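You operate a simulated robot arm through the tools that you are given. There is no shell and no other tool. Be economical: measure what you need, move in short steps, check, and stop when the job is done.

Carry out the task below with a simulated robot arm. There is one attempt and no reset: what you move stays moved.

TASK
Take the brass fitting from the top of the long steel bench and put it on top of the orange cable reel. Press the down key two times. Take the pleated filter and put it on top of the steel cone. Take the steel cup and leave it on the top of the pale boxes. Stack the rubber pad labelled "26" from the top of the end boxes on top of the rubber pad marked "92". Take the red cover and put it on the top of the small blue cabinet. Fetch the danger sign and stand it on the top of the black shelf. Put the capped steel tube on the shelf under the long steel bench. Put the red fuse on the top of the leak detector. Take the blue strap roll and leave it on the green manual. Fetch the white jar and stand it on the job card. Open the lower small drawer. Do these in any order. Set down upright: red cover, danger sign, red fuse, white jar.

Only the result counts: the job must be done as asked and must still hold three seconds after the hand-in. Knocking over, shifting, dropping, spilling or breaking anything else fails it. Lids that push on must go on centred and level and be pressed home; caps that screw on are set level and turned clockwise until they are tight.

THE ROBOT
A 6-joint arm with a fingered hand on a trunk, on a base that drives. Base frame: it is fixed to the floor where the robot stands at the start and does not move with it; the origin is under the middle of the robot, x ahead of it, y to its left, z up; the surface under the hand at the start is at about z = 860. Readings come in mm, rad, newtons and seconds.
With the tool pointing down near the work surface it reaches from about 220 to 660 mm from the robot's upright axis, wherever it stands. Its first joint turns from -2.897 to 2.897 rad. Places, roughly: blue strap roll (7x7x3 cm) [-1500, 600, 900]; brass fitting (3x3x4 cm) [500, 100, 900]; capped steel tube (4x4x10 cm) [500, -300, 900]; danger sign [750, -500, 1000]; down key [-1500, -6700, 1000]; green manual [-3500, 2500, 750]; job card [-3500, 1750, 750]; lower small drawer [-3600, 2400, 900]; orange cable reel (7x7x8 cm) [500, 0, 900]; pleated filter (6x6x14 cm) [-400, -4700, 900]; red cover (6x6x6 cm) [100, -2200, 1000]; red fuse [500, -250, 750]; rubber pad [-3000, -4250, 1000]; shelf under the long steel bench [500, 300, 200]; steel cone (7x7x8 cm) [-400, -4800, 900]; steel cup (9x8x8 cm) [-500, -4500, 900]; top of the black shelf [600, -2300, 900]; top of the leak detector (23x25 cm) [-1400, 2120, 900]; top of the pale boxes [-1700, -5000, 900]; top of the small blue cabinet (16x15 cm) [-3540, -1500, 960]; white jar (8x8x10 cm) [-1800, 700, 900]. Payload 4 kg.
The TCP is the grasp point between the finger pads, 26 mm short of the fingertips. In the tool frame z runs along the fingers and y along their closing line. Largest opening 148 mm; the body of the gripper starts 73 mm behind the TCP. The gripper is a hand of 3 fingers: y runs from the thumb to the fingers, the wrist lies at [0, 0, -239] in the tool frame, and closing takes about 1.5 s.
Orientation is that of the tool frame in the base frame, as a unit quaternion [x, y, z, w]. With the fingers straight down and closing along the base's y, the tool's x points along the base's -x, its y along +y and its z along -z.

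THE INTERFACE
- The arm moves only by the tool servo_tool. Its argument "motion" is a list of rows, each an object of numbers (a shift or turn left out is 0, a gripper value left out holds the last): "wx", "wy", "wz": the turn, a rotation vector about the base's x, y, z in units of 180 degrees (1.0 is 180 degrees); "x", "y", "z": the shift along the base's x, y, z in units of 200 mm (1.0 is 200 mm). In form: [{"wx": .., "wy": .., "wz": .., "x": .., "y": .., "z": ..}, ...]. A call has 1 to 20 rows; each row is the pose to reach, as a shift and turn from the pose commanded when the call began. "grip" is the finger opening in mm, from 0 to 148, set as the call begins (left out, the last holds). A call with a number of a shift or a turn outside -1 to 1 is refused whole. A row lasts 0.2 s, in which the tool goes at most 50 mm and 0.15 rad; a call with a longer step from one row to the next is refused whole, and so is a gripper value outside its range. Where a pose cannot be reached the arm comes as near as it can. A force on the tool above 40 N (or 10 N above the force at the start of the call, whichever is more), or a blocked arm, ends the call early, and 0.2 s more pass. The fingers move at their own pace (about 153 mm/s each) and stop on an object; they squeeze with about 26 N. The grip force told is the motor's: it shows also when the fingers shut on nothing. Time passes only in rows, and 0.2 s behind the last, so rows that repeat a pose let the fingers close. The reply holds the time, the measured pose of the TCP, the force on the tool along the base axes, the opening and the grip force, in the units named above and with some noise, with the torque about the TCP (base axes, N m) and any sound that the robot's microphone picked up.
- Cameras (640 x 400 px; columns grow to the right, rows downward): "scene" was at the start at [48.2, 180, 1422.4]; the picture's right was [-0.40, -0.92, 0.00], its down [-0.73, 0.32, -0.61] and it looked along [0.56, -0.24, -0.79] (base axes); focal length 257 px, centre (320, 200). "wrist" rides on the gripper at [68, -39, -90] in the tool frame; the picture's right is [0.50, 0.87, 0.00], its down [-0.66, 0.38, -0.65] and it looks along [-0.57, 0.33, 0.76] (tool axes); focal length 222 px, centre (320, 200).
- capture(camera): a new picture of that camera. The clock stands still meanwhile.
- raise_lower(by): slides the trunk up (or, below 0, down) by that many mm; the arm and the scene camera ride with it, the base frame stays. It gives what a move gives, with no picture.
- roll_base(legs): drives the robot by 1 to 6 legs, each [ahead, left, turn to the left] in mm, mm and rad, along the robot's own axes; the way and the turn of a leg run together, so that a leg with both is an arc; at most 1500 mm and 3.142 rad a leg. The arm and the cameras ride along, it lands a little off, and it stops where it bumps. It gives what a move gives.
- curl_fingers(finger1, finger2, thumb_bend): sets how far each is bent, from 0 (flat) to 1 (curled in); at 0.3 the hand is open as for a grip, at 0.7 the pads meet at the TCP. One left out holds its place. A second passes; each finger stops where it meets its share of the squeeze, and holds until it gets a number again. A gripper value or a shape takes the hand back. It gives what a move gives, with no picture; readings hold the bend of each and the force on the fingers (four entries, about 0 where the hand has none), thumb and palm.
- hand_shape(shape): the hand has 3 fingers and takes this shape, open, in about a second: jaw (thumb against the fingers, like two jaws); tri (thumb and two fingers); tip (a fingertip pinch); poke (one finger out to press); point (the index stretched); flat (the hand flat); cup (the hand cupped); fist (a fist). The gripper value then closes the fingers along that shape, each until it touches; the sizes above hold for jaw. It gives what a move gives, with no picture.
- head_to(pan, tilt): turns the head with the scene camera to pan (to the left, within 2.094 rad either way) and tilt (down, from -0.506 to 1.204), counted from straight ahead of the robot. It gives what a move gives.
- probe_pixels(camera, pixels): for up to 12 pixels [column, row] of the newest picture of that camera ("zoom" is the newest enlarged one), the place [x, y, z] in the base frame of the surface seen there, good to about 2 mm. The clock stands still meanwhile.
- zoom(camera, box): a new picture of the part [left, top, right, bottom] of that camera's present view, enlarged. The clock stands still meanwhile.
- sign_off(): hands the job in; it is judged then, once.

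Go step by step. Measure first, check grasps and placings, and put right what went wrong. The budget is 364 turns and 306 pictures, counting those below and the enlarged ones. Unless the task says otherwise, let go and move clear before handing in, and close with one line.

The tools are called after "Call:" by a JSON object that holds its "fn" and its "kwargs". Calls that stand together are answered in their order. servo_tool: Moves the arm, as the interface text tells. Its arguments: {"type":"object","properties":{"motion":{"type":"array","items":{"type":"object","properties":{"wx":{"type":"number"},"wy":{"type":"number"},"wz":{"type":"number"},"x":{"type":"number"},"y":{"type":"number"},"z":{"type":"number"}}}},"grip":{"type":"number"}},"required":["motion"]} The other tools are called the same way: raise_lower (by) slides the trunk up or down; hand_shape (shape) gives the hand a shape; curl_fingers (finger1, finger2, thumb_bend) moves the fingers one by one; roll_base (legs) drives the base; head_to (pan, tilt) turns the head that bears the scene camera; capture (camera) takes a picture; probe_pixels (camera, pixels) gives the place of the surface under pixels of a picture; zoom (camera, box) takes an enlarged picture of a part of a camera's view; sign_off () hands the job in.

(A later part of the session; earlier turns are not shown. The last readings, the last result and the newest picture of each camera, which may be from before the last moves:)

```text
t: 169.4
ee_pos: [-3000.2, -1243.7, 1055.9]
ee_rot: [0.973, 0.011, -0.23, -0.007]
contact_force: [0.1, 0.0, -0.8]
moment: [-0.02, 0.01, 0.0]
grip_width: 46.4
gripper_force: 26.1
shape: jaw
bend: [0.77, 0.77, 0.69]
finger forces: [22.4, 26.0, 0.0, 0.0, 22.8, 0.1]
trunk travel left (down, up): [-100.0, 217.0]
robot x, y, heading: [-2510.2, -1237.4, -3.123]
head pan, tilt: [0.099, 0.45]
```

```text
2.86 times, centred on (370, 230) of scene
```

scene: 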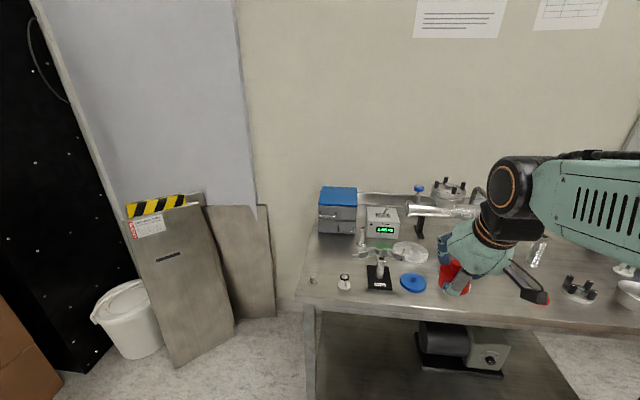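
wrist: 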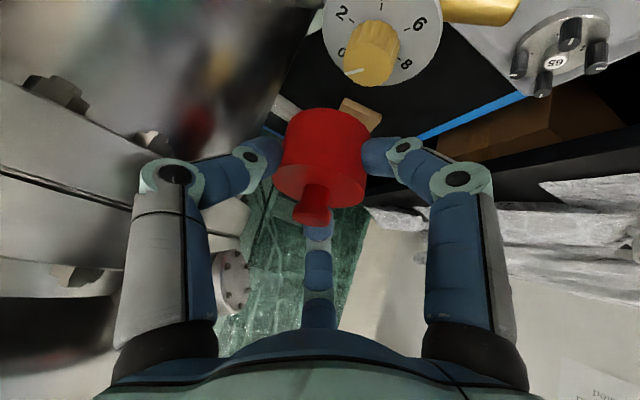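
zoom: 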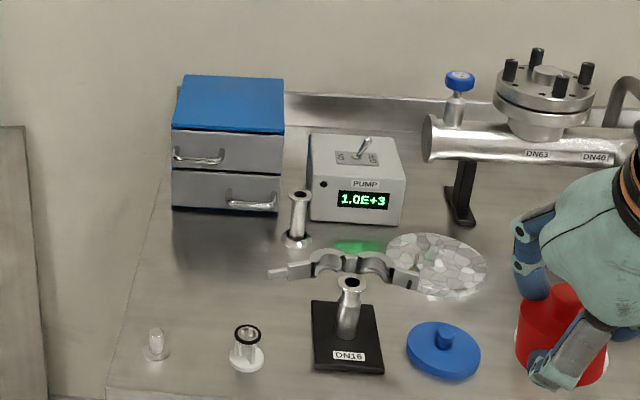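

Cabinet top: z 951, centre ≈(-3520,-1497). Drive to (-2910,-1450) and approach.

Call:
{"fn": "roll_base", "kwargs": {"legs": [[0, 210, -0.02], [400, 0, 0]]}}

Call:
{"fn": "head_to", "kwargs": {"pan": 0.0, "tilt": 0.7}}

Call:
{"fn": "capture", "kwargs": {"camera": "scene"}}

Call:
{"fn": "capture", "kwargs": {"camera": "wrist"}}

```text
t: 173.9
ee_pos: [-3392.6, -1449.8, 1054.9]
ee_rot: [0.973, 0.002, -0.23, -0.009]
contact_force: [-0.3, -0.7, 0.6]
moment: [0.0, 0.0, 0.02]
grip_width: 46.5
gripper_force: 26.2
shape: jaw
bend: [0.77, 0.77, 0.69]
finger forces: [22.4, 26.0, 0.0, 0.1, 22.8, 0.0]
trunk travel left (down, up): [-100.0, 217.0]
robot x, y, heading: [-2903.9, -1451.5, 3.142]
head pan, tilt: [0.099, 0.45]
```

```text
t: 174.7
ee_pos: [-3391.0, -1451.1, 1055.2]
ee_rot: [0.973, 0.002, -0.23, -0.01]
contact_force: [-1.5, -0.5, -0.2]
moment: [-0.02, 0.02, -0.02]
grip_width: 46.3
gripper_force: 25.9
shape: jaw
bend: [0.77, 0.77, 0.69]
finger forces: [22.3, 26.0, 0.0, 0.1, 22.7, 0.0]
trunk travel left (down, up): [-100.0, 217.0]
robot x, y, heading: [-2899.2, -1456.4, 3.142]
head pan, tilt: [0.0, 0.7]
```

```text
216 pictures are left
```

scene: 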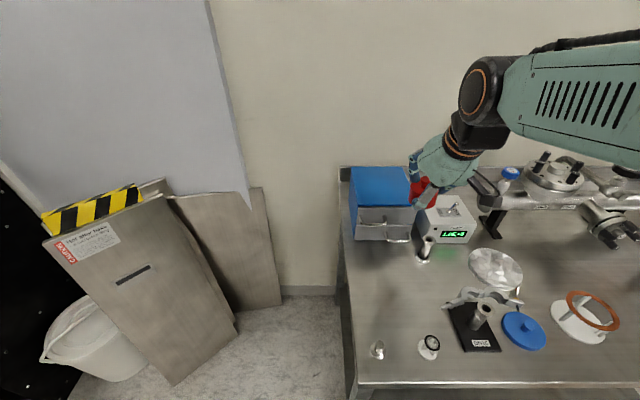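

```text
215 pictures are left
```

wrist: 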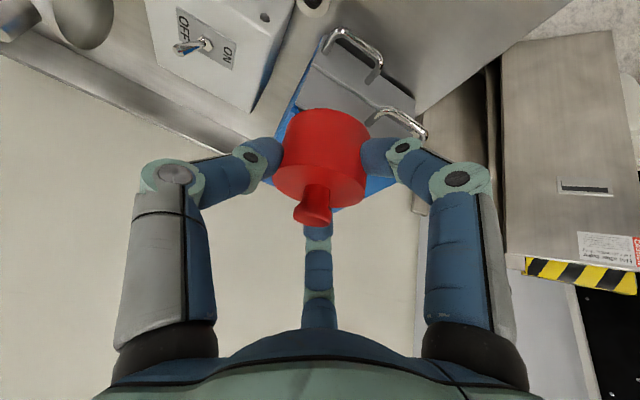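

Call:
{"fn": "servo_tool", "kwargs": {"motion": [{"x": -0.2, "y": -0.07}, {"x": -0.4, "y": -0.15}, {"x": -0.63, "y": -0.22}, {"x": -0.63, "y": -0.22, "z": -0.1}, {"x": -0.63, "y": -0.22, "z": -0.2}, {"x": -0.63, "y": -0.22, "z": -0.27}, {"x": -0.63, "y": -0.22, "z": -0.27}]}}

Call:
{"fn": "capture", "kwargs": {"camera": "wrist"}}

Call:
{"fn": "zoom", "kwargs": {"camera": "scene", "box": [320, 120, 520, 260]}}

```text
t: 176.3
ee_pos: [-3517.7, -1494.7, 1002.0]
ee_rot: [0.973, 0.001, -0.231, -0.009]
contact_force: [0.6, -0.6, -0.5]
moment: [0.01, -0.02, 0.02]
grip_width: 46.3
gripper_force: 26.1
shape: jaw
bend: [0.77, 0.77, 0.69]
finger forces: [22.5, 25.8, 0.0, 0.0, 22.6, 0.0]
trunk travel left (down, up): [-100.0, 217.0]
robot x, y, heading: [-2902.8, -1452.7, 3.142]
head pan, tilt: [0.0, 0.7]
```

```text
214 pictures are left
```

wrist: 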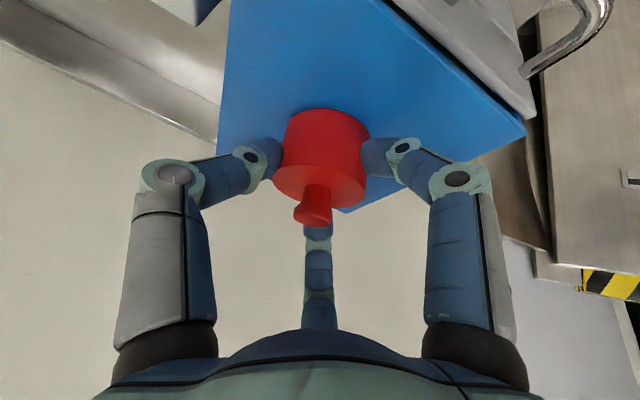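

```text
2.86 times, centred on (420, 190) of scene
```

zoom: 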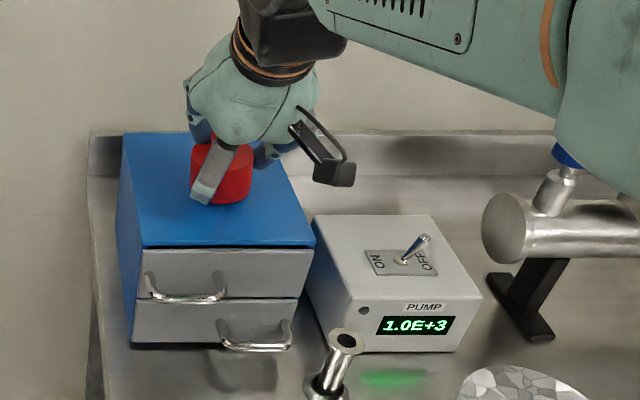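

Call:
{"fn": "servo_tool", "kwargs": {"motion": [{"z": -0.015}, {"z": -0.03}, {"z": -0.03}]}}

Call:
{"fn": "servo_tool", "kwargs": {"motion": [{"z": -0.01}, {"z": -0.02}, {"z": -0.02}]}}

```text
t: 177.1
ee_pos: [-3517.9, -1495.4, 996.3]
ee_rot: [0.973, 0.003, -0.232, -0.008]
contact_force: [-0.2, 1.6, 9.1]
moment: [-0.19, 0.11, 0.01]
grip_width: 46.3
gripper_force: 26.1
shape: jaw
bend: [0.77, 0.77, 0.69]
finger forces: [23.2, 26.8, 0.1, 0.0, 25.5, 0.0]
trunk travel left (down, up): [-100.0, 217.0]
robot x, y, heading: [-2902.4, -1451.7, 3.141]
head pan, tilt: [0.0, 0.7]
```

```text
t: 177.9
ee_pos: [-3515.6, -1495.9, 994.0]
ee_rot: [0.972, 0.002, -0.234, -0.008]
contact_force: [4.7, 0.7, 29.3]
moment: [-0.38, 0.6, 0.14]
grip_width: 47.9
gripper_force: 26.1
shape: jaw
bend: [0.78, 0.78, 0.7]
finger forces: [24.3, 43.7, 0.1, 0.1, 28.0, 0.1]
trunk travel left (down, up): [-100.0, 217.0]
robot x, y, heading: [-2902.3, -1451.6, 3.138]
head pan, tilt: [0.0, 0.7]
```

Firm contact (29 N). Back off 2 mm, then release.

Call:
{"fn": "servo_tool", "kwargs": {"motion": [{"z": 0.015}, {"z": 0.015}]}}

Call:
{"fn": "servo_tool", "kwargs": {"motion": [{}, {}, {}, {}, {"z": 0.03}, {"z": 0.1}, {"z": 0.1}], "grip": 80}}

Call:
{"fn": "capture", "kwargs": {"camera": "wrist"}}

Call:
{"fn": "zoom", "kwargs": {"camera": "scene", "box": [320, 120, 520, 260]}}

```text
t: 178.5
ee_pos: [-3516.6, -1496.1, 995.8]
ee_rot: [0.973, 0.002, -0.23, -0.009]
contact_force: [2.9, 0.1, 16.4]
moment: [-0.2, 0.35, 0.08]
grip_width: 47.8
gripper_force: 26.2
shape: jaw
bend: [0.78, 0.77, 0.69]
finger forces: [23.8, 41.0, 0.0, 0.0, 26.4, 0.0]
trunk travel left (down, up): [-100.0, 217.0]
robot x, y, heading: [-2902.2, -1453.2, 3.141]
head pan, tilt: [0.0, 0.7]
```

```text
t: 180.1
ee_pos: [-3517.9, -1494.2, 1016.2]
ee_rot: [0.973, 0.002, -0.231, -0.008]
contact_force: [0.0, -0.5, 0.6]
moment: [-0.05, 0.02, 0.01]
grip_width: 79.6
gripper_force: 0.1
shape: jaw
bend: [0.35, 0.35, 0.7]
finger forces: [0.0, 0.1, 0.0, 0.1, 0.0, 0.0]
trunk travel left (down, up): [-100.0, 217.0]
robot x, y, heading: [-2900.7, -1449.2, 3.143]
head pan, tilt: [0.0, 0.7]
```

```text
212 pictures are left
```

wrist: 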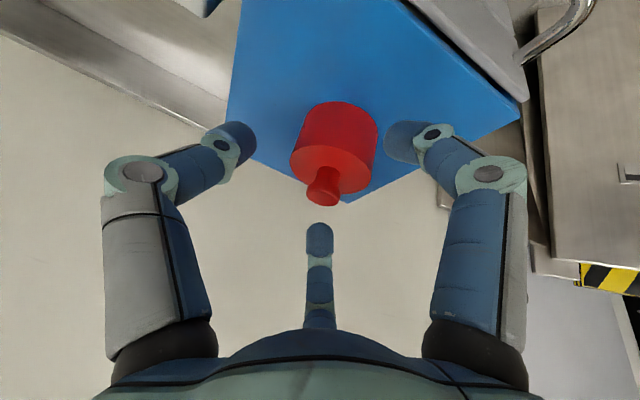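

```text
2.86 times, centred on (420, 190) of scene
```

zoom: 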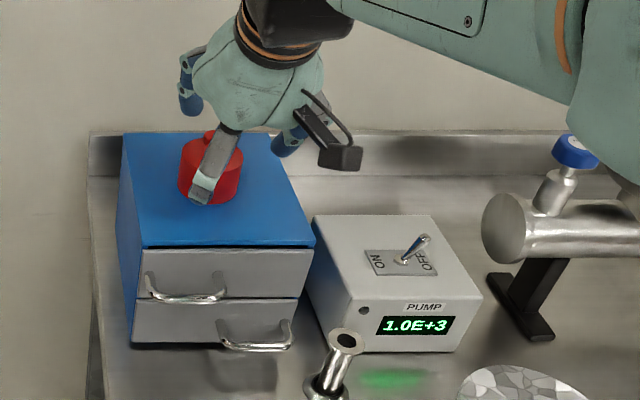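

Red cover stands on the cabinet. Rise, retract, and head toward the next area for a look.

Call:
{"fn": "servo_tool", "kwargs": {"motion": [{"z": 0.2}, {"z": 0.4}, {"z": 0.5, "x": 0.2}, {"z": 0.5, "x": 0.45}, {"z": 0.5, "x": 0.7}, {"z": 0.5, "x": 0.7}]}}

Call:
{"fn": "roll_base", "kwargs": {"legs": [[-700, 0, 0], [0, 0, 1.57], [0, 900, 0], [900, 0, 0]]}}

Call:
{"fn": "head_to", "kwargs": {"pan": 0.0, "tilt": 0.35}}

Call:
{"fn": "capture", "kwargs": {"camera": "scene"}}

```text
t: 181.5
ee_pos: [-3379.4, -1495.5, 1116.1]
ee_rot: [0.973, 0.002, -0.231, -0.009]
contact_force: [0.6, -0.2, 0.1]
moment: [0.04, -0.02, 0.0]
grip_width: 79.7
gripper_force: 0.0
shape: jaw
bend: [0.34, 0.34, 0.7]
finger forces: [0.0, 0.1, 0.1, 0.0, 0.1, 0.0]
trunk travel left (down, up): [-100.0, 217.0]
robot x, y, heading: [-2903.8, -1455.0, 3.138]
head pan, tilt: [0.0, 0.7]
```

```text
t: 201.3
ee_pos: [-1310.2, -2835.8, 1116.8]
ee_rot: [0.706, 0.67, -0.173, 0.151]
contact_force: [-0.6, -0.2, -0.2]
moment: [0.01, 0.04, -0.01]
grip_width: 79.9
gripper_force: 0.0
shape: jaw
bend: [0.34, 0.34, 0.7]
finger forces: [0.0, 0.0, 0.1, 0.0, 0.0, 0.0]
trunk travel left (down, up): [-100.0, 217.0]
robot x, y, heading: [-1322.0, -2357.8, -1.63]
head pan, tilt: [0.0, 0.7]
```

```text
t: 202.2
ee_pos: [-1310.5, -2835.3, 1115.8]
ee_rot: [0.706, 0.669, -0.175, 0.152]
contact_force: [0.5, -0.5, 0.4]
moment: [0.01, 0.0, -0.03]
grip_width: 79.5
gripper_force: 0.0
shape: jaw
bend: [0.34, 0.34, 0.7]
finger forces: [0.0, 0.0, 0.1, 0.0, 0.0, 0.0]
trunk travel left (down, up): [-100.0, 217.0]
robot x, y, heading: [-1322.0, -2360.8, -1.63]
head pan, tilt: [0.0, 0.351]
```

```text
210 pictures are left
```

scene: 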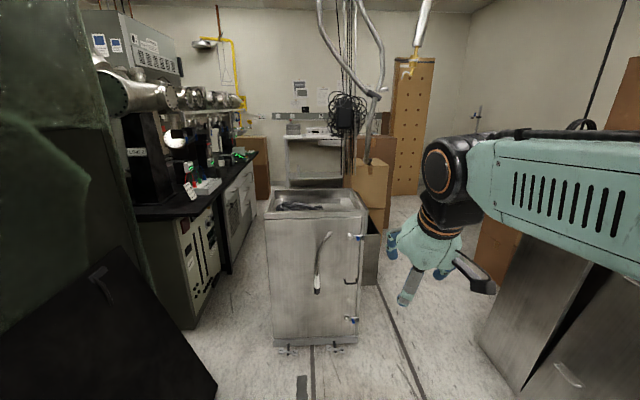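

Measure the cart, left counter, boxes.

Call:
{"fn": "probe_pixels", "kwargs": {"camera": "scene", "pixels": [[275, 345], [355, 345], [300, 208], [200, 320], [268, 200], [240, 165], [170, 215], [370, 285], [372, 200], [410, 100], [100, 380], [520, 385]]}}

Call:
{"fn": "head_to", "kwargs": {"pan": 0.35, "tilt": 0.3}}

Call:
{"fn": "capture", "kwargs": {"camera": "scene"}}

Call:
{"fn": "head_to", "kwargs": {"pan": -0.6, "tilt": 0.4}}

Call:
{"fn": "capture", "kwargs": {"camera": "scene"}}

```text
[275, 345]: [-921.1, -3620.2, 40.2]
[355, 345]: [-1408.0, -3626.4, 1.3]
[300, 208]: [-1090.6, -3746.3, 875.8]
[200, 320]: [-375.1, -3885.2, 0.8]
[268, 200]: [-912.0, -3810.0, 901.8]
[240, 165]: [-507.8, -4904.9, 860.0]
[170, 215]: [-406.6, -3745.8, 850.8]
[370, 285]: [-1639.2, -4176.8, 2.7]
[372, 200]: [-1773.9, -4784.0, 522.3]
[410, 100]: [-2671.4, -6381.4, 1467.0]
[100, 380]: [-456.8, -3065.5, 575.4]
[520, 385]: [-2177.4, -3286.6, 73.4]
```

```text
t: 203.0
ee_pos: [-1309.5, -2834.6, 1115.8]
ee_rot: [0.707, 0.669, -0.174, 0.152]
contact_force: [0.0, -0.1, -0.6]
moment: [-0.01, 0.03, 0.01]
grip_width: 79.8
gripper_force: 0.1
shape: jaw
bend: [0.34, 0.34, 0.7]
finger forces: [0.0, 0.0, 0.0, 0.0, 0.0, 0.1]
trunk travel left (down, up): [-100.0, 217.0]
robot x, y, heading: [-1323.6, -2356.3, -1.631]
head pan, tilt: [0.351, 0.3]
```

```text
209 pictures are left
```

scene: 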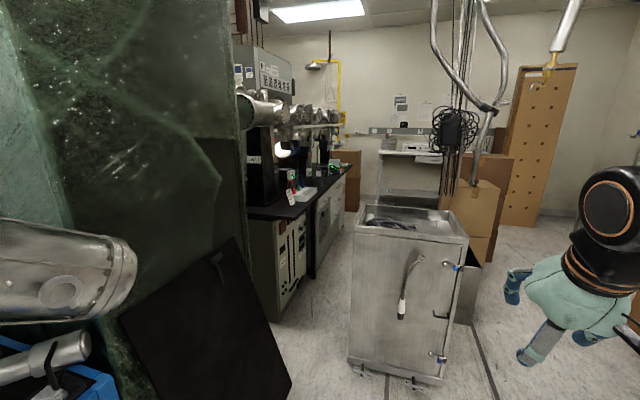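

```text
t: 204.2
ee_pos: [-1311.0, -2834.7, 1115.2]
ee_rot: [0.706, 0.669, -0.174, 0.152]
contact_force: [-0.3, -0.3, 0.2]
moment: [0.0, -0.02, 0.0]
grip_width: 79.5
gripper_force: 0.0
shape: jaw
bend: [0.34, 0.34, 0.7]
finger forces: [0.0, 0.1, 0.1, 0.0, 0.0, 0.0]
trunk travel left (down, up): [-100.0, 217.0]
robot x, y, heading: [-1323.0, -2353.6, -1.628]
head pan, tilt: [-0.6, 0.4]
```

```text
208 pictures are left
```

scene: 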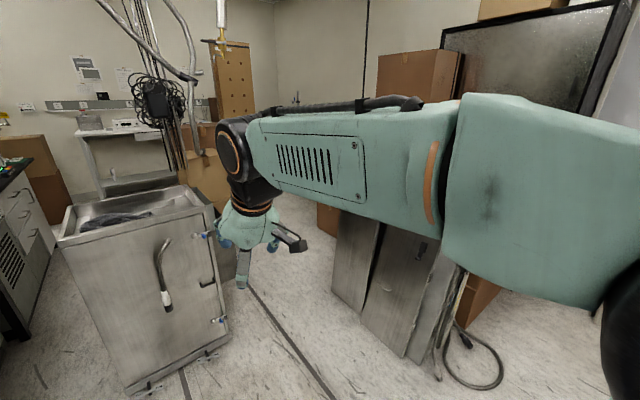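

Call:
{"fn": "probe_pixels", "kwargs": {"camera": "scene", "pixels": [[160, 105], [185, 140], [195, 150], [60, 225], [205, 195], [215, 345], [350, 300], [405, 350], [435, 340], [125, 385], [230, 265], [195, 175]]}}

Call:
{"fn": "zoom", "kwargs": {"camera": "scene", "box": [0, 60, 260, 260]}}

```text
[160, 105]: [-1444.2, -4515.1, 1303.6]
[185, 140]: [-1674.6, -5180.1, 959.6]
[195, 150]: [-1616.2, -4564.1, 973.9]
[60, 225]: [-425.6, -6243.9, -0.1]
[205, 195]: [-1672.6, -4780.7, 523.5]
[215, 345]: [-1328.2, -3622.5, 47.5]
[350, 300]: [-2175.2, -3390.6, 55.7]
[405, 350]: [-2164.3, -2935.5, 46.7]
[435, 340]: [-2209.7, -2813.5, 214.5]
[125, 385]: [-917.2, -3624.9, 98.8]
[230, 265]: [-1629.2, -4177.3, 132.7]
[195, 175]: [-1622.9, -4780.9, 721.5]
```

```text
2.00 times, centred on (130, 160) of scene
```

zoom: 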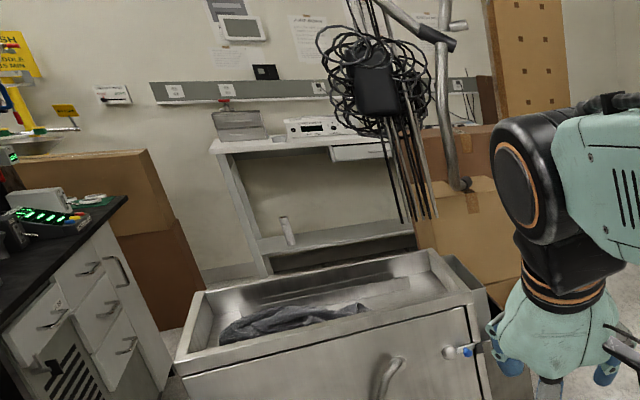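

The route around the cart's right side is 750 mm wide. Move there and look behind the cart.

Call:
{"fn": "roll_base", "kwargs": {"legs": [[300, -440, 0.06], [650, 0, 0]]}}

Call:
{"fn": "head_to", "kwargs": {"pan": 0.5, "tilt": 0.45}}

Call:
{"fn": "capture", "kwargs": {"camera": "scene"}}

```text
t: 211.9
ee_pos: [-1727.7, -3779.4, 1115.7]
ee_rot: [0.684, 0.692, -0.168, 0.157]
contact_force: [-0.5, -0.1, 0.6]
moment: [0.01, 0.02, -0.03]
grip_width: 79.5
gripper_force: 0.2
shape: jaw
bend: [0.34, 0.34, 0.7]
finger forces: [0.1, 0.0, 0.0, 0.0, 0.1, 0.1]
trunk travel left (down, up): [-100.0, 217.0]
robot x, y, heading: [-1773.6, -3305.9, -1.562]
head pan, tilt: [-0.6, 0.4]
```

```text
t: 213.2
ee_pos: [-1728.4, -3779.3, 1116.0]
ee_rot: [0.684, 0.692, -0.169, 0.157]
contact_force: [0.6, -0.1, -0.9]
moment: [-0.02, -0.02, -0.03]
grip_width: 79.8
gripper_force: 0.1
shape: jaw
bend: [0.34, 0.34, 0.7]
finger forces: [0.0, 0.1, 0.1, 0.1, 0.1, 0.0]
trunk travel left (down, up): [-100.0, 217.0]
robot x, y, heading: [-1775.5, -3301.6, -1.563]
head pan, tilt: [0.499, 0.45]
```

```text
206 pictures are left
```

scene: 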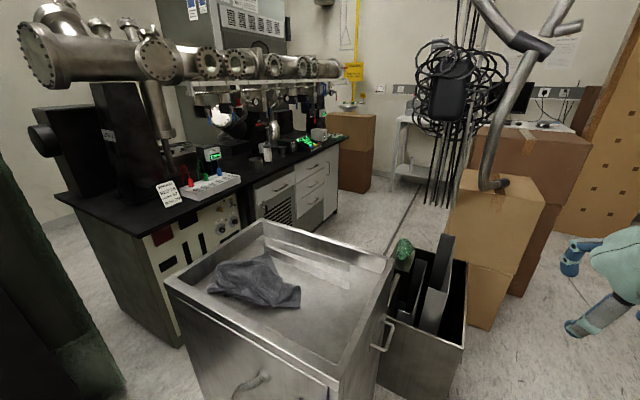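

Call:
{"fn": "probe_pixels", "kwargs": {"camera": "scene", "pixels": [[465, 262], [420, 395], [463, 340], [485, 328], [450, 230], [455, 262], [400, 215], [265, 222], [394, 262], [410, 235], [340, 135], [500, 180]]}}

Call:
{"fn": "zoom", "kwargs": {"camera": "scene", "box": [200, 70, 400, 210]}}

```text
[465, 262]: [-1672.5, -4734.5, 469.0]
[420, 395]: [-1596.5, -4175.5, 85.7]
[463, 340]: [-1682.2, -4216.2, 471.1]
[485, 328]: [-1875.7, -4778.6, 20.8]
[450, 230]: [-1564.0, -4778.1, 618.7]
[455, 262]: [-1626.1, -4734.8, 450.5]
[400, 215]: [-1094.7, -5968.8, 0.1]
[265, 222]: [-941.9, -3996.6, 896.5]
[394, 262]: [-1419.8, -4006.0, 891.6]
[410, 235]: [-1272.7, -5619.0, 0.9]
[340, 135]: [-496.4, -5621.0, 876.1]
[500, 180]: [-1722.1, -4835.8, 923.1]
```

```text
2.86 times, centred on (300, 140) of scene
```

zoom: 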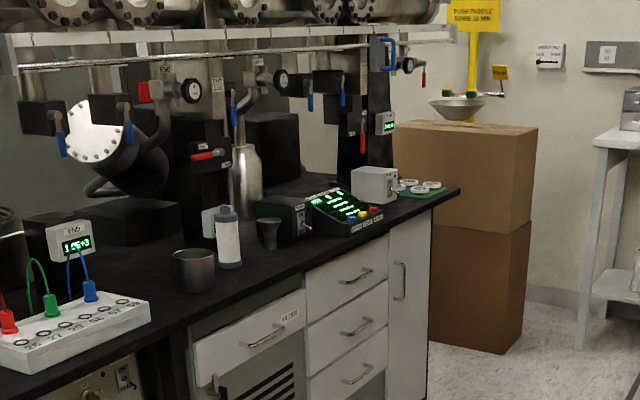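

The bin and boxes block passage behind the cart; the way is around the pale boxes on their far side. Look ahead/right first.

Call:
{"fn": "head_to", "kwargs": {"pan": -0.35, "tilt": 0.4}}

Call:
{"fn": "capture", "kwargs": {"camera": "scene"}}

```text
t: 214.4
ee_pos: [-1728.3, -3780.1, 1116.1]
ee_rot: [0.684, 0.692, -0.169, 0.158]
contact_force: [-0.1, 0.3, -0.1]
moment: [0.0, -0.01, 0.01]
grip_width: 79.5
gripper_force: 0.0
shape: jaw
bend: [0.34, 0.34, 0.7]
finger forces: [0.1, 0.0, 0.0, 0.0, 0.1, 0.1]
trunk travel left (down, up): [-100.0, 217.0]
robot x, y, heading: [-1773.7, -3305.3, -1.566]
head pan, tilt: [-0.351, 0.4]
```

```text
204 pictures are left
```

scene: 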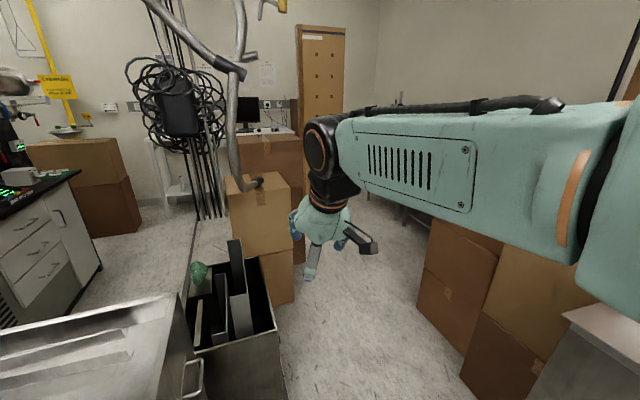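

Call:
{"fn": "probe_pixels", "kwargs": {"camera": "scene", "pixels": [[465, 352], [420, 305], [340, 380], [350, 250], [395, 215], [300, 262], [432, 225], [270, 190], [375, 220], [290, 290], [300, 140], [505, 395]]}}

```text
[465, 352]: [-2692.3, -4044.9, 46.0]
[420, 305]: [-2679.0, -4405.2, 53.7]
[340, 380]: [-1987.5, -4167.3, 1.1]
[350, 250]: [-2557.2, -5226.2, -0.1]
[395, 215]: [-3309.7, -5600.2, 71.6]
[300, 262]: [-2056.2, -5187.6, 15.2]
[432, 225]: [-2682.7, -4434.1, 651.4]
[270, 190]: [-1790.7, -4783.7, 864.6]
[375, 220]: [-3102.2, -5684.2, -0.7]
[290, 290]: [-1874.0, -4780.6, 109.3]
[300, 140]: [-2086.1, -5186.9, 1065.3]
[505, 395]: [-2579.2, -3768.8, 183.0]
```

Call:
{"fn": "roll_base", "kwargs": {"legs": [[450, -220, 0], [800, -350, 0], [500, -20, 0]]}}

Call:
{"fn": "head_to", "kwargs": {"pan": 0.6, "tilt": 0.45}}

Call:
{"fn": "capture", "kwargs": {"camera": "scene"}}

```text
t: 217.5
ee_pos: [-1923.0, -4231.1, 1116.4]
ee_rot: [0.683, 0.693, -0.169, 0.157]
contact_force: [0.5, 0.5, 1.2]
moment: [0.01, 0.01, 0.01]
grip_width: 79.8
gripper_force: 0.0
shape: jaw
bend: [0.34, 0.34, 0.7]
finger forces: [0.0, 0.0, 0.0, 0.1, 0.0, 0.1]
trunk travel left (down, up): [-100.0, 217.0]
robot x, y, heading: [-1968.2, -3754.9, -1.559]
head pan, tilt: [-0.351, 0.4]
stopped in leg 1: the robot was blocked; the commanded pose is now the measured one
```

```text
t: 218.7
ee_pos: [-1922.6, -4231.8, 1116.2]
ee_rot: [0.683, 0.692, -0.169, 0.158]
contact_force: [0.9, -0.4, 0.5]
moment: [-0.01, 0.07, -0.01]
grip_width: 79.7
gripper_force: 0.1
shape: jaw
bend: [0.34, 0.34, 0.7]
finger forces: [0.1, 0.0, 0.0, 0.1, 0.0, 0.1]
trunk travel left (down, up): [-100.0, 217.0]
robot x, y, heading: [-1966.5, -3756.4, -1.563]
head pan, tilt: [0.6, 0.45]
```

```text
203 pictures are left
```

scene: 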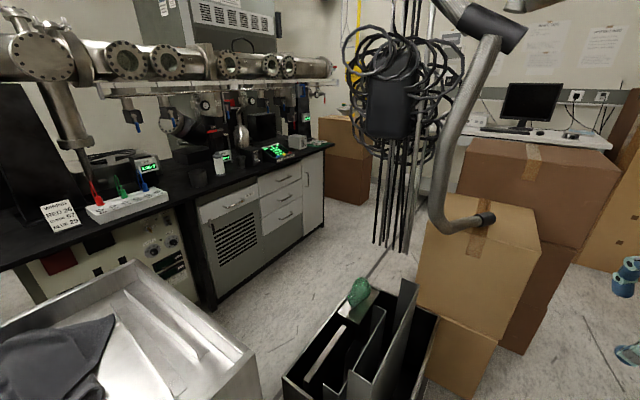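

Blocked near the end of leg 1. Look right/down for the obstacle.

Call:
{"fn": "head_to", "kwargs": {"pan": -1.3, "tilt": 0.9}}

Call:
{"fn": "capture", "kwargs": {"camera": "scene"}}

Call:
{"fn": "head_to", "kwargs": {"pan": 0.4, "tilt": 1.15}}

Call:
{"fn": "capture", "kwargs": {"camera": "scene"}}

```text
t: 220.6
ee_pos: [-1922.2, -4230.8, 1116.4]
ee_rot: [0.683, 0.693, -0.169, 0.158]
contact_force: [0.7, -0.3, 0.4]
moment: [-0.01, -0.03, 0.0]
grip_width: 79.9
gripper_force: 0.1
shape: jaw
bend: [0.34, 0.34, 0.7]
finger forces: [0.0, 0.1, 0.1, 0.0, 0.1, 0.0]
trunk travel left (down, up): [-100.0, 217.0]
robot x, y, heading: [-1967.7, -3755.2, -1.563]
head pan, tilt: [-1.3, 0.901]
```

```text
202 pictures are left
```

scene: 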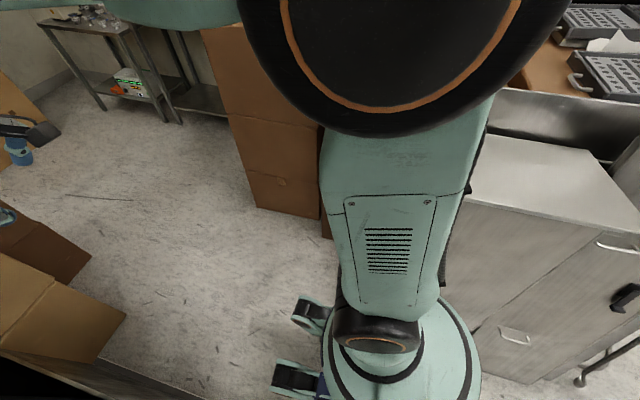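

```text
t: 222.3
ee_pos: [-1923.3, -4231.2, 1116.0]
ee_rot: [0.683, 0.693, -0.169, 0.157]
contact_force: [-0.2, 0.1, 0.4]
moment: [-0.02, 0.0, -0.02]
grip_width: 80.0
gripper_force: 0.1
shape: jaw
bend: [0.34, 0.34, 0.7]
finger forces: [0.0, 0.0, 0.1, 0.0, 0.0, 0.0]
trunk travel left (down, up): [-100.0, 217.0]
robot x, y, heading: [-1970.5, -3754.1, -1.557]
head pan, tilt: [0.4, 1.15]
```

```text
201 pictures are left
```

scene: 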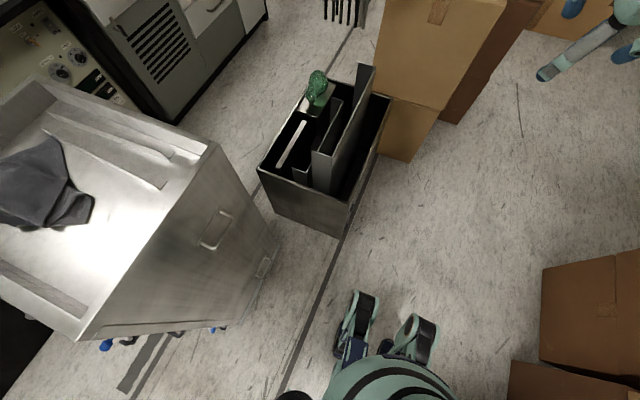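

The right side touched the steel cabinet. Ease left, go forward past it, then diagonal.

Call:
{"fn": "roll_base", "kwargs": {"legs": [[0, 30, 0], [330, 0, 0], [450, -370, 0], [500, -40, 0]]}}

Call:
{"fn": "head_to", "kwargs": {"pan": 0.7, "tilt": 0.5}}

Call:
{"fn": "capture", "kwargs": {"camera": "scene"}}

```text
t: 224.8
ee_pos: [-1885.0, -4479.9, 1127.7]
ee_rot: [0.68, 0.692, -0.179, 0.164]
contact_force: [-0.9, -0.4, -0.3]
moment: [0.01, 0.0, -0.02]
grip_width: 79.9
gripper_force: 0.1
shape: jaw
bend: [0.34, 0.34, 0.7]
finger forces: [0.1, 0.0, 0.1, 0.1, 0.0, 0.1]
trunk travel left (down, up): [-100.0, 217.0]
robot x, y, heading: [-1934.6, -4027.1, -1.564]
head pan, tilt: [0.4, 1.15]
stopped in leg 2: the robot was blocked; the commanded pose is now the measured one
```

```text
t: 225.8
ee_pos: [-1891.8, -4498.9, 1118.3]
ee_rot: [0.683, 0.692, -0.171, 0.161]
contact_force: [-0.2, -0.5, -0.1]
moment: [0.02, -0.01, -0.02]
grip_width: 80.0
gripper_force: 0.1
shape: jaw
bend: [0.34, 0.34, 0.7]
finger forces: [0.0, 0.1, 0.0, 0.0, 0.0, 0.0]
trunk travel left (down, up): [-100.0, 217.0]
robot x, y, heading: [-1937.2, -4029.2, -1.562]
head pan, tilt: [0.7, 0.499]
```

```text
200 pictures are left
```

scene: 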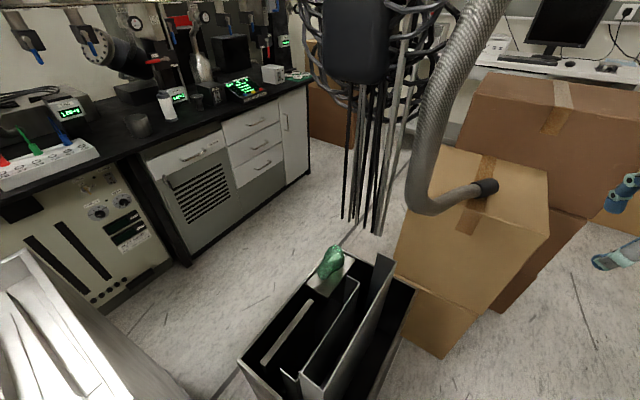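

Something touched the arm. Look at the arm's surroundings.

Call:
{"fn": "head_to", "kwargs": {"pan": 0.1, "tilt": 0.3}}

Call:
{"fn": "capture", "kwargs": {"camera": "scene"}}

Call:
{"fn": "capture", "kwargs": {"camera": "wrist"}}

```text
t: 226.8
ee_pos: [-1891.2, -4506.1, 1116.5]
ee_rot: [0.683, 0.692, -0.17, 0.158]
contact_force: [0.0, -0.2, -0.6]
moment: [-0.01, -0.01, 0.0]
grip_width: 79.9
gripper_force: 0.1
shape: jaw
bend: [0.34, 0.34, 0.7]
finger forces: [0.1, 0.1, 0.1, 0.0, 0.1, 0.0]
trunk travel left (down, up): [-100.0, 217.0]
robot x, y, heading: [-1934.1, -4029.4, -1.564]
head pan, tilt: [0.099, 0.3]
```

```text
199 pictures are left
```

scene: 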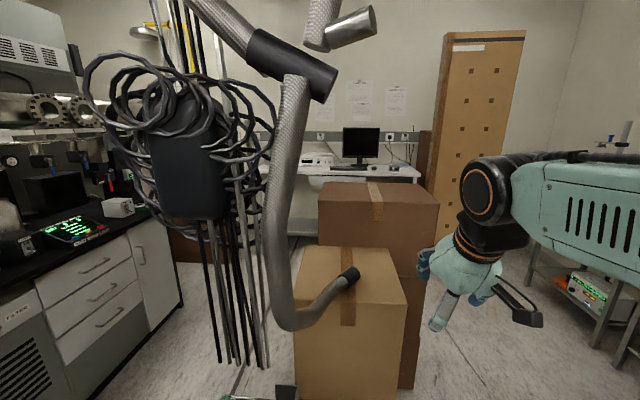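

```text
198 pictures are left
```

wrist: 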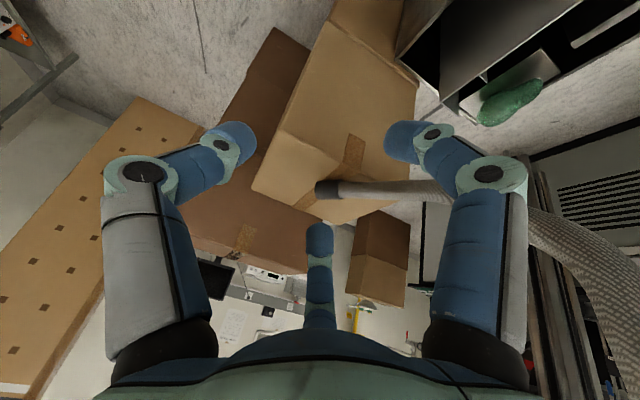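

Call:
{"fn": "probe_pixels", "kwargs": {"camera": "wrist", "pixels": [[325, 190], [400, 190], [440, 205], [560, 240], [350, 120], [265, 175], [420, 130], [480, 165]]}}

Call:
{"fn": "probe_pixels", "kwargs": {"camera": "scene", "pixels": [[348, 278], [300, 320], [280, 230], [300, 80], [330, 90], [400, 300], [350, 265], [430, 210], [435, 320], [180, 80]]}}

```text
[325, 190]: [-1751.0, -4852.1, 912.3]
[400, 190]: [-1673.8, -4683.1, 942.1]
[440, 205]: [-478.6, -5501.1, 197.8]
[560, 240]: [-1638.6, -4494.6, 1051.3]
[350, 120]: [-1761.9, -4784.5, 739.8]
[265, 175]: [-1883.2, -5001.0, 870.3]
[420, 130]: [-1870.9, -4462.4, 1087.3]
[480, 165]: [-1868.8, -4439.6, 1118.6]
```

```text
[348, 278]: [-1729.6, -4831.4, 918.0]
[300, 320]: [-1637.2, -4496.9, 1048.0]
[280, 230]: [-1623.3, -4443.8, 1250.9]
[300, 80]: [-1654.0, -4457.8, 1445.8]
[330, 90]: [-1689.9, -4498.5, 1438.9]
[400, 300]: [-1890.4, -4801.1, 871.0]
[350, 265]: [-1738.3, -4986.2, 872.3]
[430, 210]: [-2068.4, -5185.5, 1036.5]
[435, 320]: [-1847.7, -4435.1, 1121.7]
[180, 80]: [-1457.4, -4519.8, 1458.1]
```

Call:
{"fn": "head_to", "kwargs": {"pan": -0.5, "tilt": 1.2}}

Call:
{"fn": "capture", "kwargs": {"camera": "scene"}}

Call:
{"fn": "head_to", "kwargs": {"pan": 0.6, "tilt": 1.2}}

Call:
{"fn": "capture", "kwargs": {"camera": "scene"}}

```text
t: 228.0
ee_pos: [-1883.3, -4498.3, 1119.8]
ee_rot: [0.682, 0.693, -0.174, 0.158]
contact_force: [-0.3, 0.3, -0.3]
moment: [0.01, -0.01, 0.0]
grip_width: 79.9
gripper_force: 0.1
shape: jaw
bend: [0.34, 0.34, 0.7]
finger forces: [0.0, 0.1, 0.0, 0.0, 0.0, 0.0]
trunk travel left (down, up): [-100.0, 217.0]
robot x, y, heading: [-1935.5, -4031.3, -1.567]
head pan, tilt: [-0.499, 1.201]
```

```text
197 pictures are left
```

scene: 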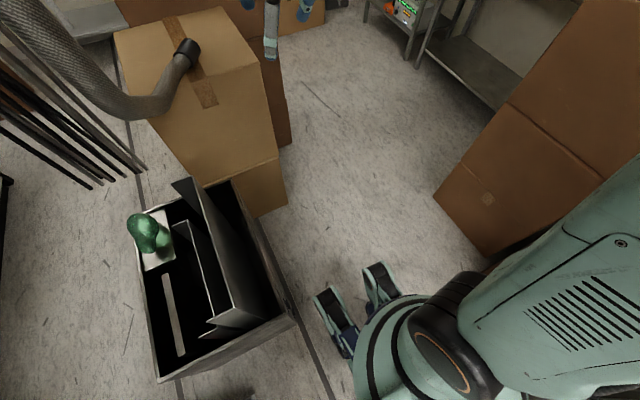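

```text
t: 229.4
ee_pos: [-1902.0, -4487.7, 1125.6]
ee_rot: [0.682, 0.691, -0.171, 0.166]
contact_force: [0.0, -0.5, 0.8]
moment: [-0.02, 0.01, -0.01]
grip_width: 79.8
gripper_force: 0.1
shape: jaw
bend: [0.34, 0.34, 0.7]
finger forces: [0.0, 0.0, 0.0, 0.1, 0.0, 0.1]
trunk travel left (down, up): [-100.0, 217.0]
robot x, y, heading: [-1937.5, -4026.8, -1.558]
head pan, tilt: [0.6, 1.201]
```

```text
196 pictures are left
```

scene: 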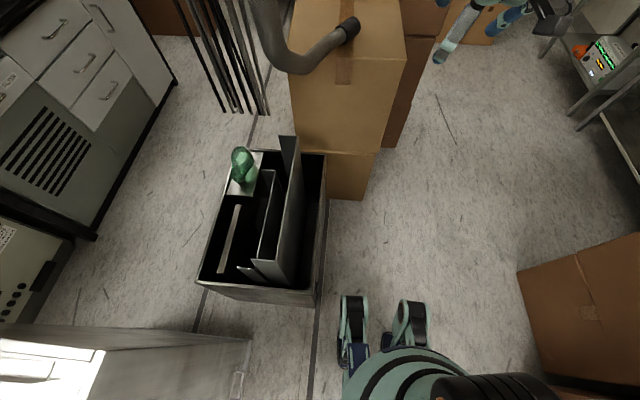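

Call:
{"fn": "roll_base", "kwargs": {"legs": [[60, -60, 0]]}}

```text
t: 230.2
ee_pos: [-1909.9, -4489.2, 1125.8]
ee_rot: [0.681, 0.691, -0.172, 0.169]
contact_force: [-0.7, 0.3, 0.4]
moment: [-0.02, -0.01, -0.01]
grip_width: 79.7
gripper_force: 0.0
shape: jaw
bend: [0.34, 0.34, 0.7]
finger forces: [0.1, 0.0, 0.0, 0.1, 0.1, 0.1]
trunk travel left (down, up): [-100.0, 217.0]
robot x, y, heading: [-1944.5, -4034.9, -1.558]
head pan, tilt: [0.6, 1.201]
stopped in leg 1: the robot was blocked; the commanded pose is now the measured one
```

The arm (not the fingers) is being pushed back; look upward for an overhead obstacle.

Call:
{"fn": "head_to", "kwargs": {"pan": -0.1, "tilt": -0.3}}

Call:
{"fn": "capture", "kwargs": {"camera": "scene"}}

```text
t: 231.8
ee_pos: [-1895.2, -4517.3, 1115.9]
ee_rot: [0.682, 0.694, -0.168, 0.156]
contact_force: [0.0, 0.2, -0.7]
moment: [0.04, 0.02, -0.01]
grip_width: 79.8
gripper_force: 0.1
shape: jaw
bend: [0.34, 0.34, 0.7]
finger forces: [0.0, 0.0, 0.1, 0.1, 0.0, 0.1]
trunk travel left (down, up): [-100.0, 217.0]
robot x, y, heading: [-1945.6, -4039.6, -1.565]
head pan, tilt: [-0.099, -0.3]
```

```text
195 pictures are left
```

scene: 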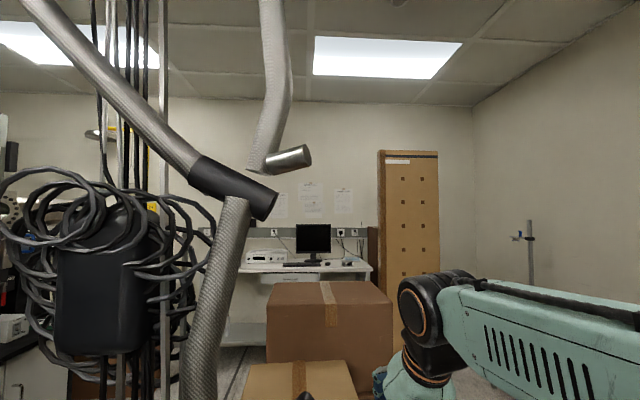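

Head and arm may have been interfering. Retry the drive with the head raised.

Call:
{"fn": "roll_base", "kwargs": {"legs": [[150, -100, 0]]}}

```text
t: 233.3
ee_pos: [-1994.5, -4662.4, 1117.0]
ee_rot: [0.681, 0.695, -0.168, 0.158]
contact_force: [0.5, 0.0, -0.1]
moment: [0.01, -0.04, 0.0]
grip_width: 79.9
gripper_force: 0.1
shape: jaw
bend: [0.34, 0.34, 0.7]
finger forces: [0.0, 0.0, 0.0, 0.0, 0.1, 0.0]
trunk travel left (down, up): [-100.0, 217.0]
robot x, y, heading: [-2042.3, -4184.5, -1.558]
head pan, tilt: [-0.099, -0.3]
```

Works. Continue: diagonal to x≈-2370, then down to y≈-5000 and look.

Call:
{"fn": "roll_base", "kwargs": {"legs": [[450, -320, -0.01], [400, 0, 0]]}}

Call:
{"fn": "head_to", "kwargs": {"pan": 0.7, "tilt": 0.45}}

Call:
{"fn": "capture", "kwargs": {"camera": "scene"}}

```text
t: 238.9
ee_pos: [-2321.4, -5517.8, 1117.4]
ee_rot: [0.682, 0.693, -0.169, 0.158]
contact_force: [-0.1, 0.0, -0.2]
moment: [0.01, -0.05, 0.05]
grip_width: 80.1
gripper_force: 0.1
shape: jaw
bend: [0.34, 0.34, 0.7]
finger forces: [0.1, 0.0, 0.0, 0.0, 0.0, 0.0]
trunk travel left (down, up): [-100.0, 217.0]
robot x, y, heading: [-2369.7, -5041.8, -1.563]
head pan, tilt: [-0.099, -0.3]
```

```text
t: 240.0
ee_pos: [-2321.6, -5515.9, 1117.3]
ee_rot: [0.683, 0.693, -0.169, 0.159]
contact_force: [0.7, 0.1, 0.5]
moment: [-0.02, -0.04, -0.01]
grip_width: 80.0
gripper_force: 0.1
shape: jaw
bend: [0.34, 0.34, 0.7]
finger forces: [0.0, 0.1, 0.0, 0.0, 0.0, 0.0]
trunk travel left (down, up): [-100.0, 217.0]
robot x, y, heading: [-2365.9, -5041.5, -1.561]
head pan, tilt: [0.7, 0.45]
```

```text
194 pictures are left
```

scene: 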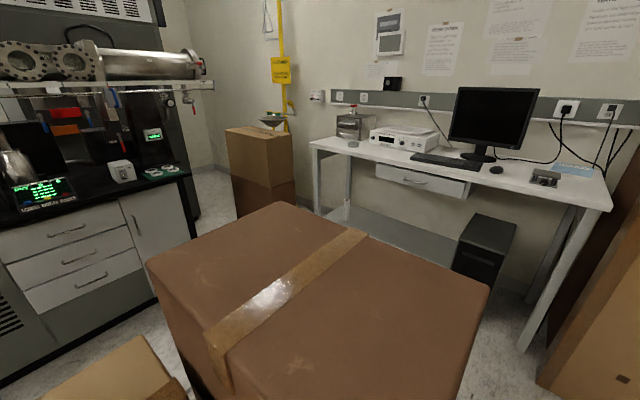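

Call:
{"fn": "probe_pixels", "kwargs": {"camera": "scene", "pixels": [[280, 204], [486, 286], [150, 260], [318, 147], [605, 205], [345, 215], [270, 240], [525, 340], [395, 140], [135, 200], [460, 235], [600, 380]]}}

Call:
{"fn": "zoom", "kwargs": {"camera": "scene", "box": [320, 90, 480, 190]}}

```text
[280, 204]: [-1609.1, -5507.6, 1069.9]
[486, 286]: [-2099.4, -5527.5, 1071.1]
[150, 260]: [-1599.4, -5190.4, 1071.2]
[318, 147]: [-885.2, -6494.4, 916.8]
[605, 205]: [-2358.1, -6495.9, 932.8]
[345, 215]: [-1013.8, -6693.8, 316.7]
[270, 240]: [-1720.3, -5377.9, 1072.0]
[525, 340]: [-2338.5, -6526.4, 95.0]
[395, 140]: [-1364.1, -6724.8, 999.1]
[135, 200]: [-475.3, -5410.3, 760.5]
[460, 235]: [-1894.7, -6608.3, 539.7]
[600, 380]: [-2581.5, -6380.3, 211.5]
```

```text
4.00 times, centred on (400, 140) of scene
```

zoom: 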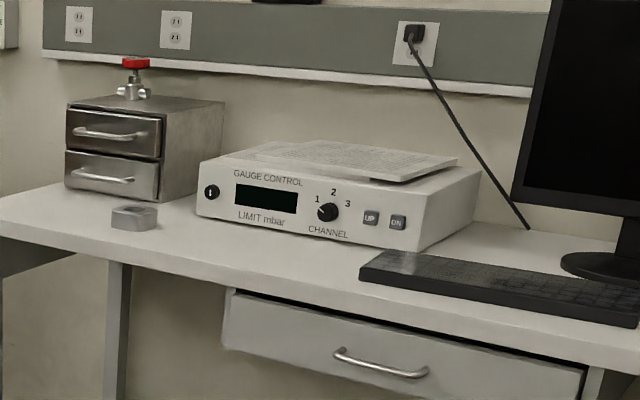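

The "DN" key is on the gauge controller's front. Do that now: drive to in front of the table.

Call:
{"fn": "roll_base", "kwargs": {"legs": [[800, 0, -0.01], [0, 850, 0]]}}

Call:
{"fn": "head_to", "kwargs": {"pan": -0.05, "tilt": 0.5}}

Call:
{"fn": "capture", "kwargs": {"camera": "scene"}}

```text
t: 251.8
ee_pos: [-1473.2, -6331.4, 1116.9]
ee_rot: [0.69, 0.685, -0.172, 0.157]
contact_force: [1.1, 1.3, 0.5]
moment: [0.05, 0.03, 0.01]
grip_width: 79.9
gripper_force: 0.1
shape: jaw
bend: [0.34, 0.34, 0.7]
finger forces: [0.0, 0.0, 0.0, 0.1, 0.1, 0.1]
trunk travel left (down, up): [-100.0, 217.0]
robot x, y, heading: [-1506.4, -5854.3, -1.584]
head pan, tilt: [0.7, 0.45]
```

```text
t: 252.9
ee_pos: [-1473.0, -6330.5, 1117.0]
ee_rot: [0.69, 0.686, -0.171, 0.157]
contact_force: [0.3, -0.5, 0.1]
moment: [0.0, -0.01, 0.01]
grip_width: 80.1
gripper_force: 0.0
shape: jaw
bend: [0.34, 0.34, 0.7]
finger forces: [0.1, 0.0, 0.1, 0.0, 0.0, 0.0]
trunk travel left (down, up): [-100.0, 217.0]
robot x, y, heading: [-1507.4, -5854.8, -1.582]
head pan, tilt: [-0.051, 0.499]
```

```text
192 pictures are left
```

scene: 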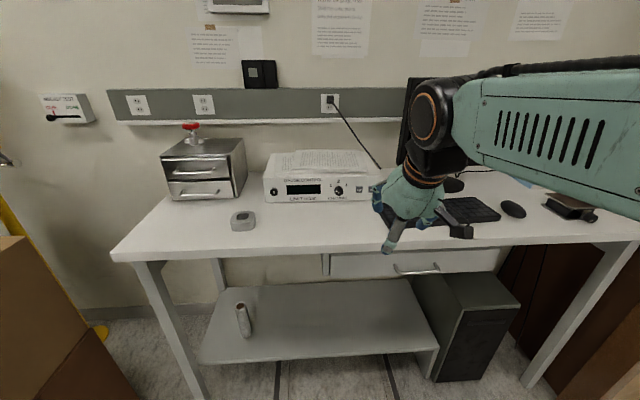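

Call:
{"fn": "zoom", "kwargs": {"camera": "scene", "box": [260, 140, 400, 220]}}

Call:
{"fn": "hand_shape", "kwargs": {"shape": "poke"}}

Call:
{"fn": "capture", "kwargs": {"camera": "wrist"}}

```text
4.57 times, centred on (330, 180) of scene
```

zoom: 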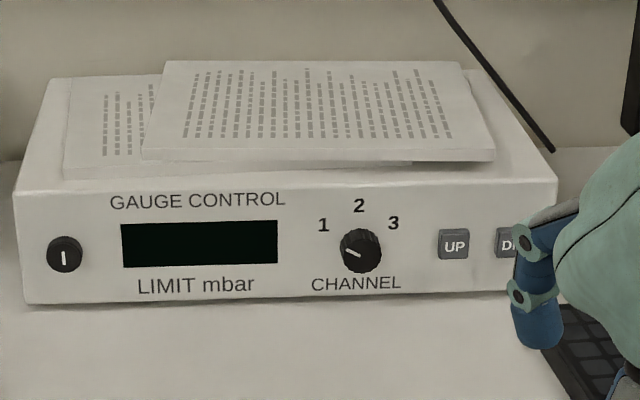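

```text
t: 253.8
ee_pos: [-1473.7, -6331.9, 1117.5]
ee_rot: [0.69, 0.686, -0.171, 0.157]
contact_force: [-0.9, 0.6, 0.2]
moment: [-0.01, -0.02, -0.01]
grip_width: 0.1
gripper_force: 0.1
shape: poke
bend: [1.0, 1.0, 0.4]
finger forces: [0.0, 0.0, 0.0, 0.0, 0.0, 0.0]
trunk travel left (down, up): [-100.0, 217.0]
robot x, y, heading: [-1507.3, -5856.2, -1.589]
head pan, tilt: [-0.051, 0.499]
```

```text
190 pictures are left
```

wrist: 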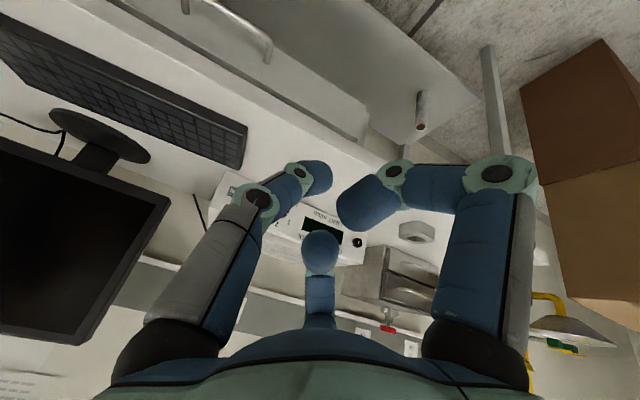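

Call:
{"fn": "hand_shape", "kwargs": {"shape": "point"}}

Call:
{"fn": "capture", "kwargs": {"camera": "wrist"}}

Call:
{"fn": "capture", "kwargs": {"camera": "scene"}}

```text
t: 254.7
ee_pos: [-1473.4, -6331.6, 1117.3]
ee_rot: [0.69, 0.686, -0.172, 0.156]
contact_force: [-1.0, 0.4, -0.2]
moment: [0.0, -0.03, 0.01]
grip_width: 142.1
gripper_force: 0.0
shape: point
bend: [0.7, 1.0, 0.86]
finger forces: [0.0, 0.0, 0.1, 0.1, 0.0, 0.0]
trunk travel left (down, up): [-100.0, 217.0]
robot x, y, heading: [-1508.4, -5859.7, -1.584]
head pan, tilt: [-0.051, 0.499]
```

```text
189 pictures are left
```

wrist: 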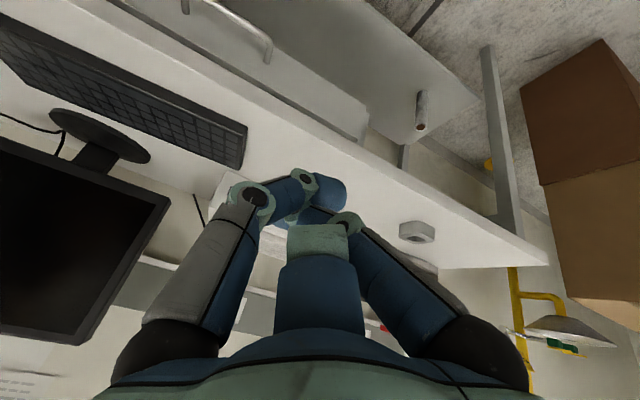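

```text
188 pictures are left
```

scene: 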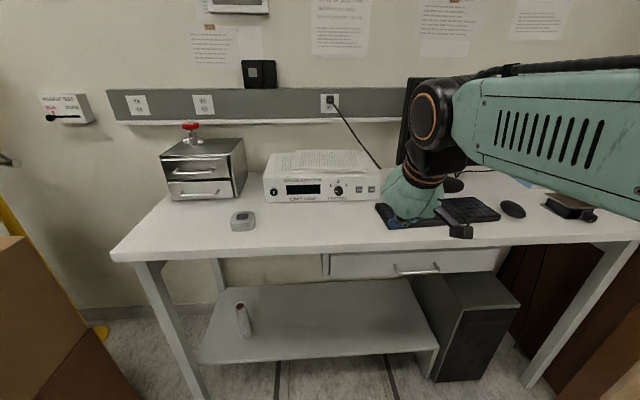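

I'll use the closed jaw tips instead. Measure the DN key.

Call:
{"fn": "hand_shape", "kwargs": {"shape": "jaw"}}

Call:
{"fn": "zoom", "kwargs": {"camera": "scene", "box": [330, 165, 400, 215]}}

Call:
{"fn": "probe_pixels", "kwargs": {"camera": "scene", "pixels": [[359, 190], [372, 190], [366, 190], [372, 183], [372, 198], [338, 191], [366, 180]]}}

```text
t: 255.6
ee_pos: [-1474.1, -6332.9, 1118.5]
ee_rot: [0.691, 0.685, -0.171, 0.157]
contact_force: [0.3, -0.2, 0.4]
moment: [-0.02, 0.04, 0.0]
grip_width: 148.1
gripper_force: 0.1
shape: jaw
bend: [0.3, 0.3, 0.3]
finger forces: [0.0, 0.0, 0.0, 0.0, 0.0, 0.1]
trunk travel left (down, up): [-100.0, 217.0]
robot x, y, heading: [-1504.5, -5854.0, -1.579]
head pan, tilt: [-0.051, 0.499]
```

```text
8.00 times, centred on (365, 190) of scene
```

zoom: 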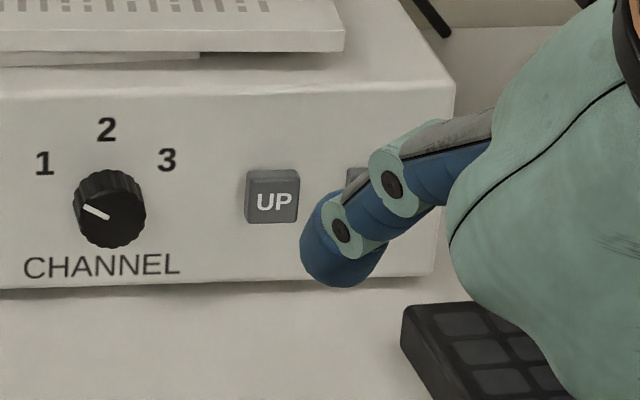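

```text
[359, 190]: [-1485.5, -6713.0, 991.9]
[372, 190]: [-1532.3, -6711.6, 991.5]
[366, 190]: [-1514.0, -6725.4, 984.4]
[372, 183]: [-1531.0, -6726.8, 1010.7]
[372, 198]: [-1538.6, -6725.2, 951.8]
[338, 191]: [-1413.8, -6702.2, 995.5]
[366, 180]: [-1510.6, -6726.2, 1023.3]
```

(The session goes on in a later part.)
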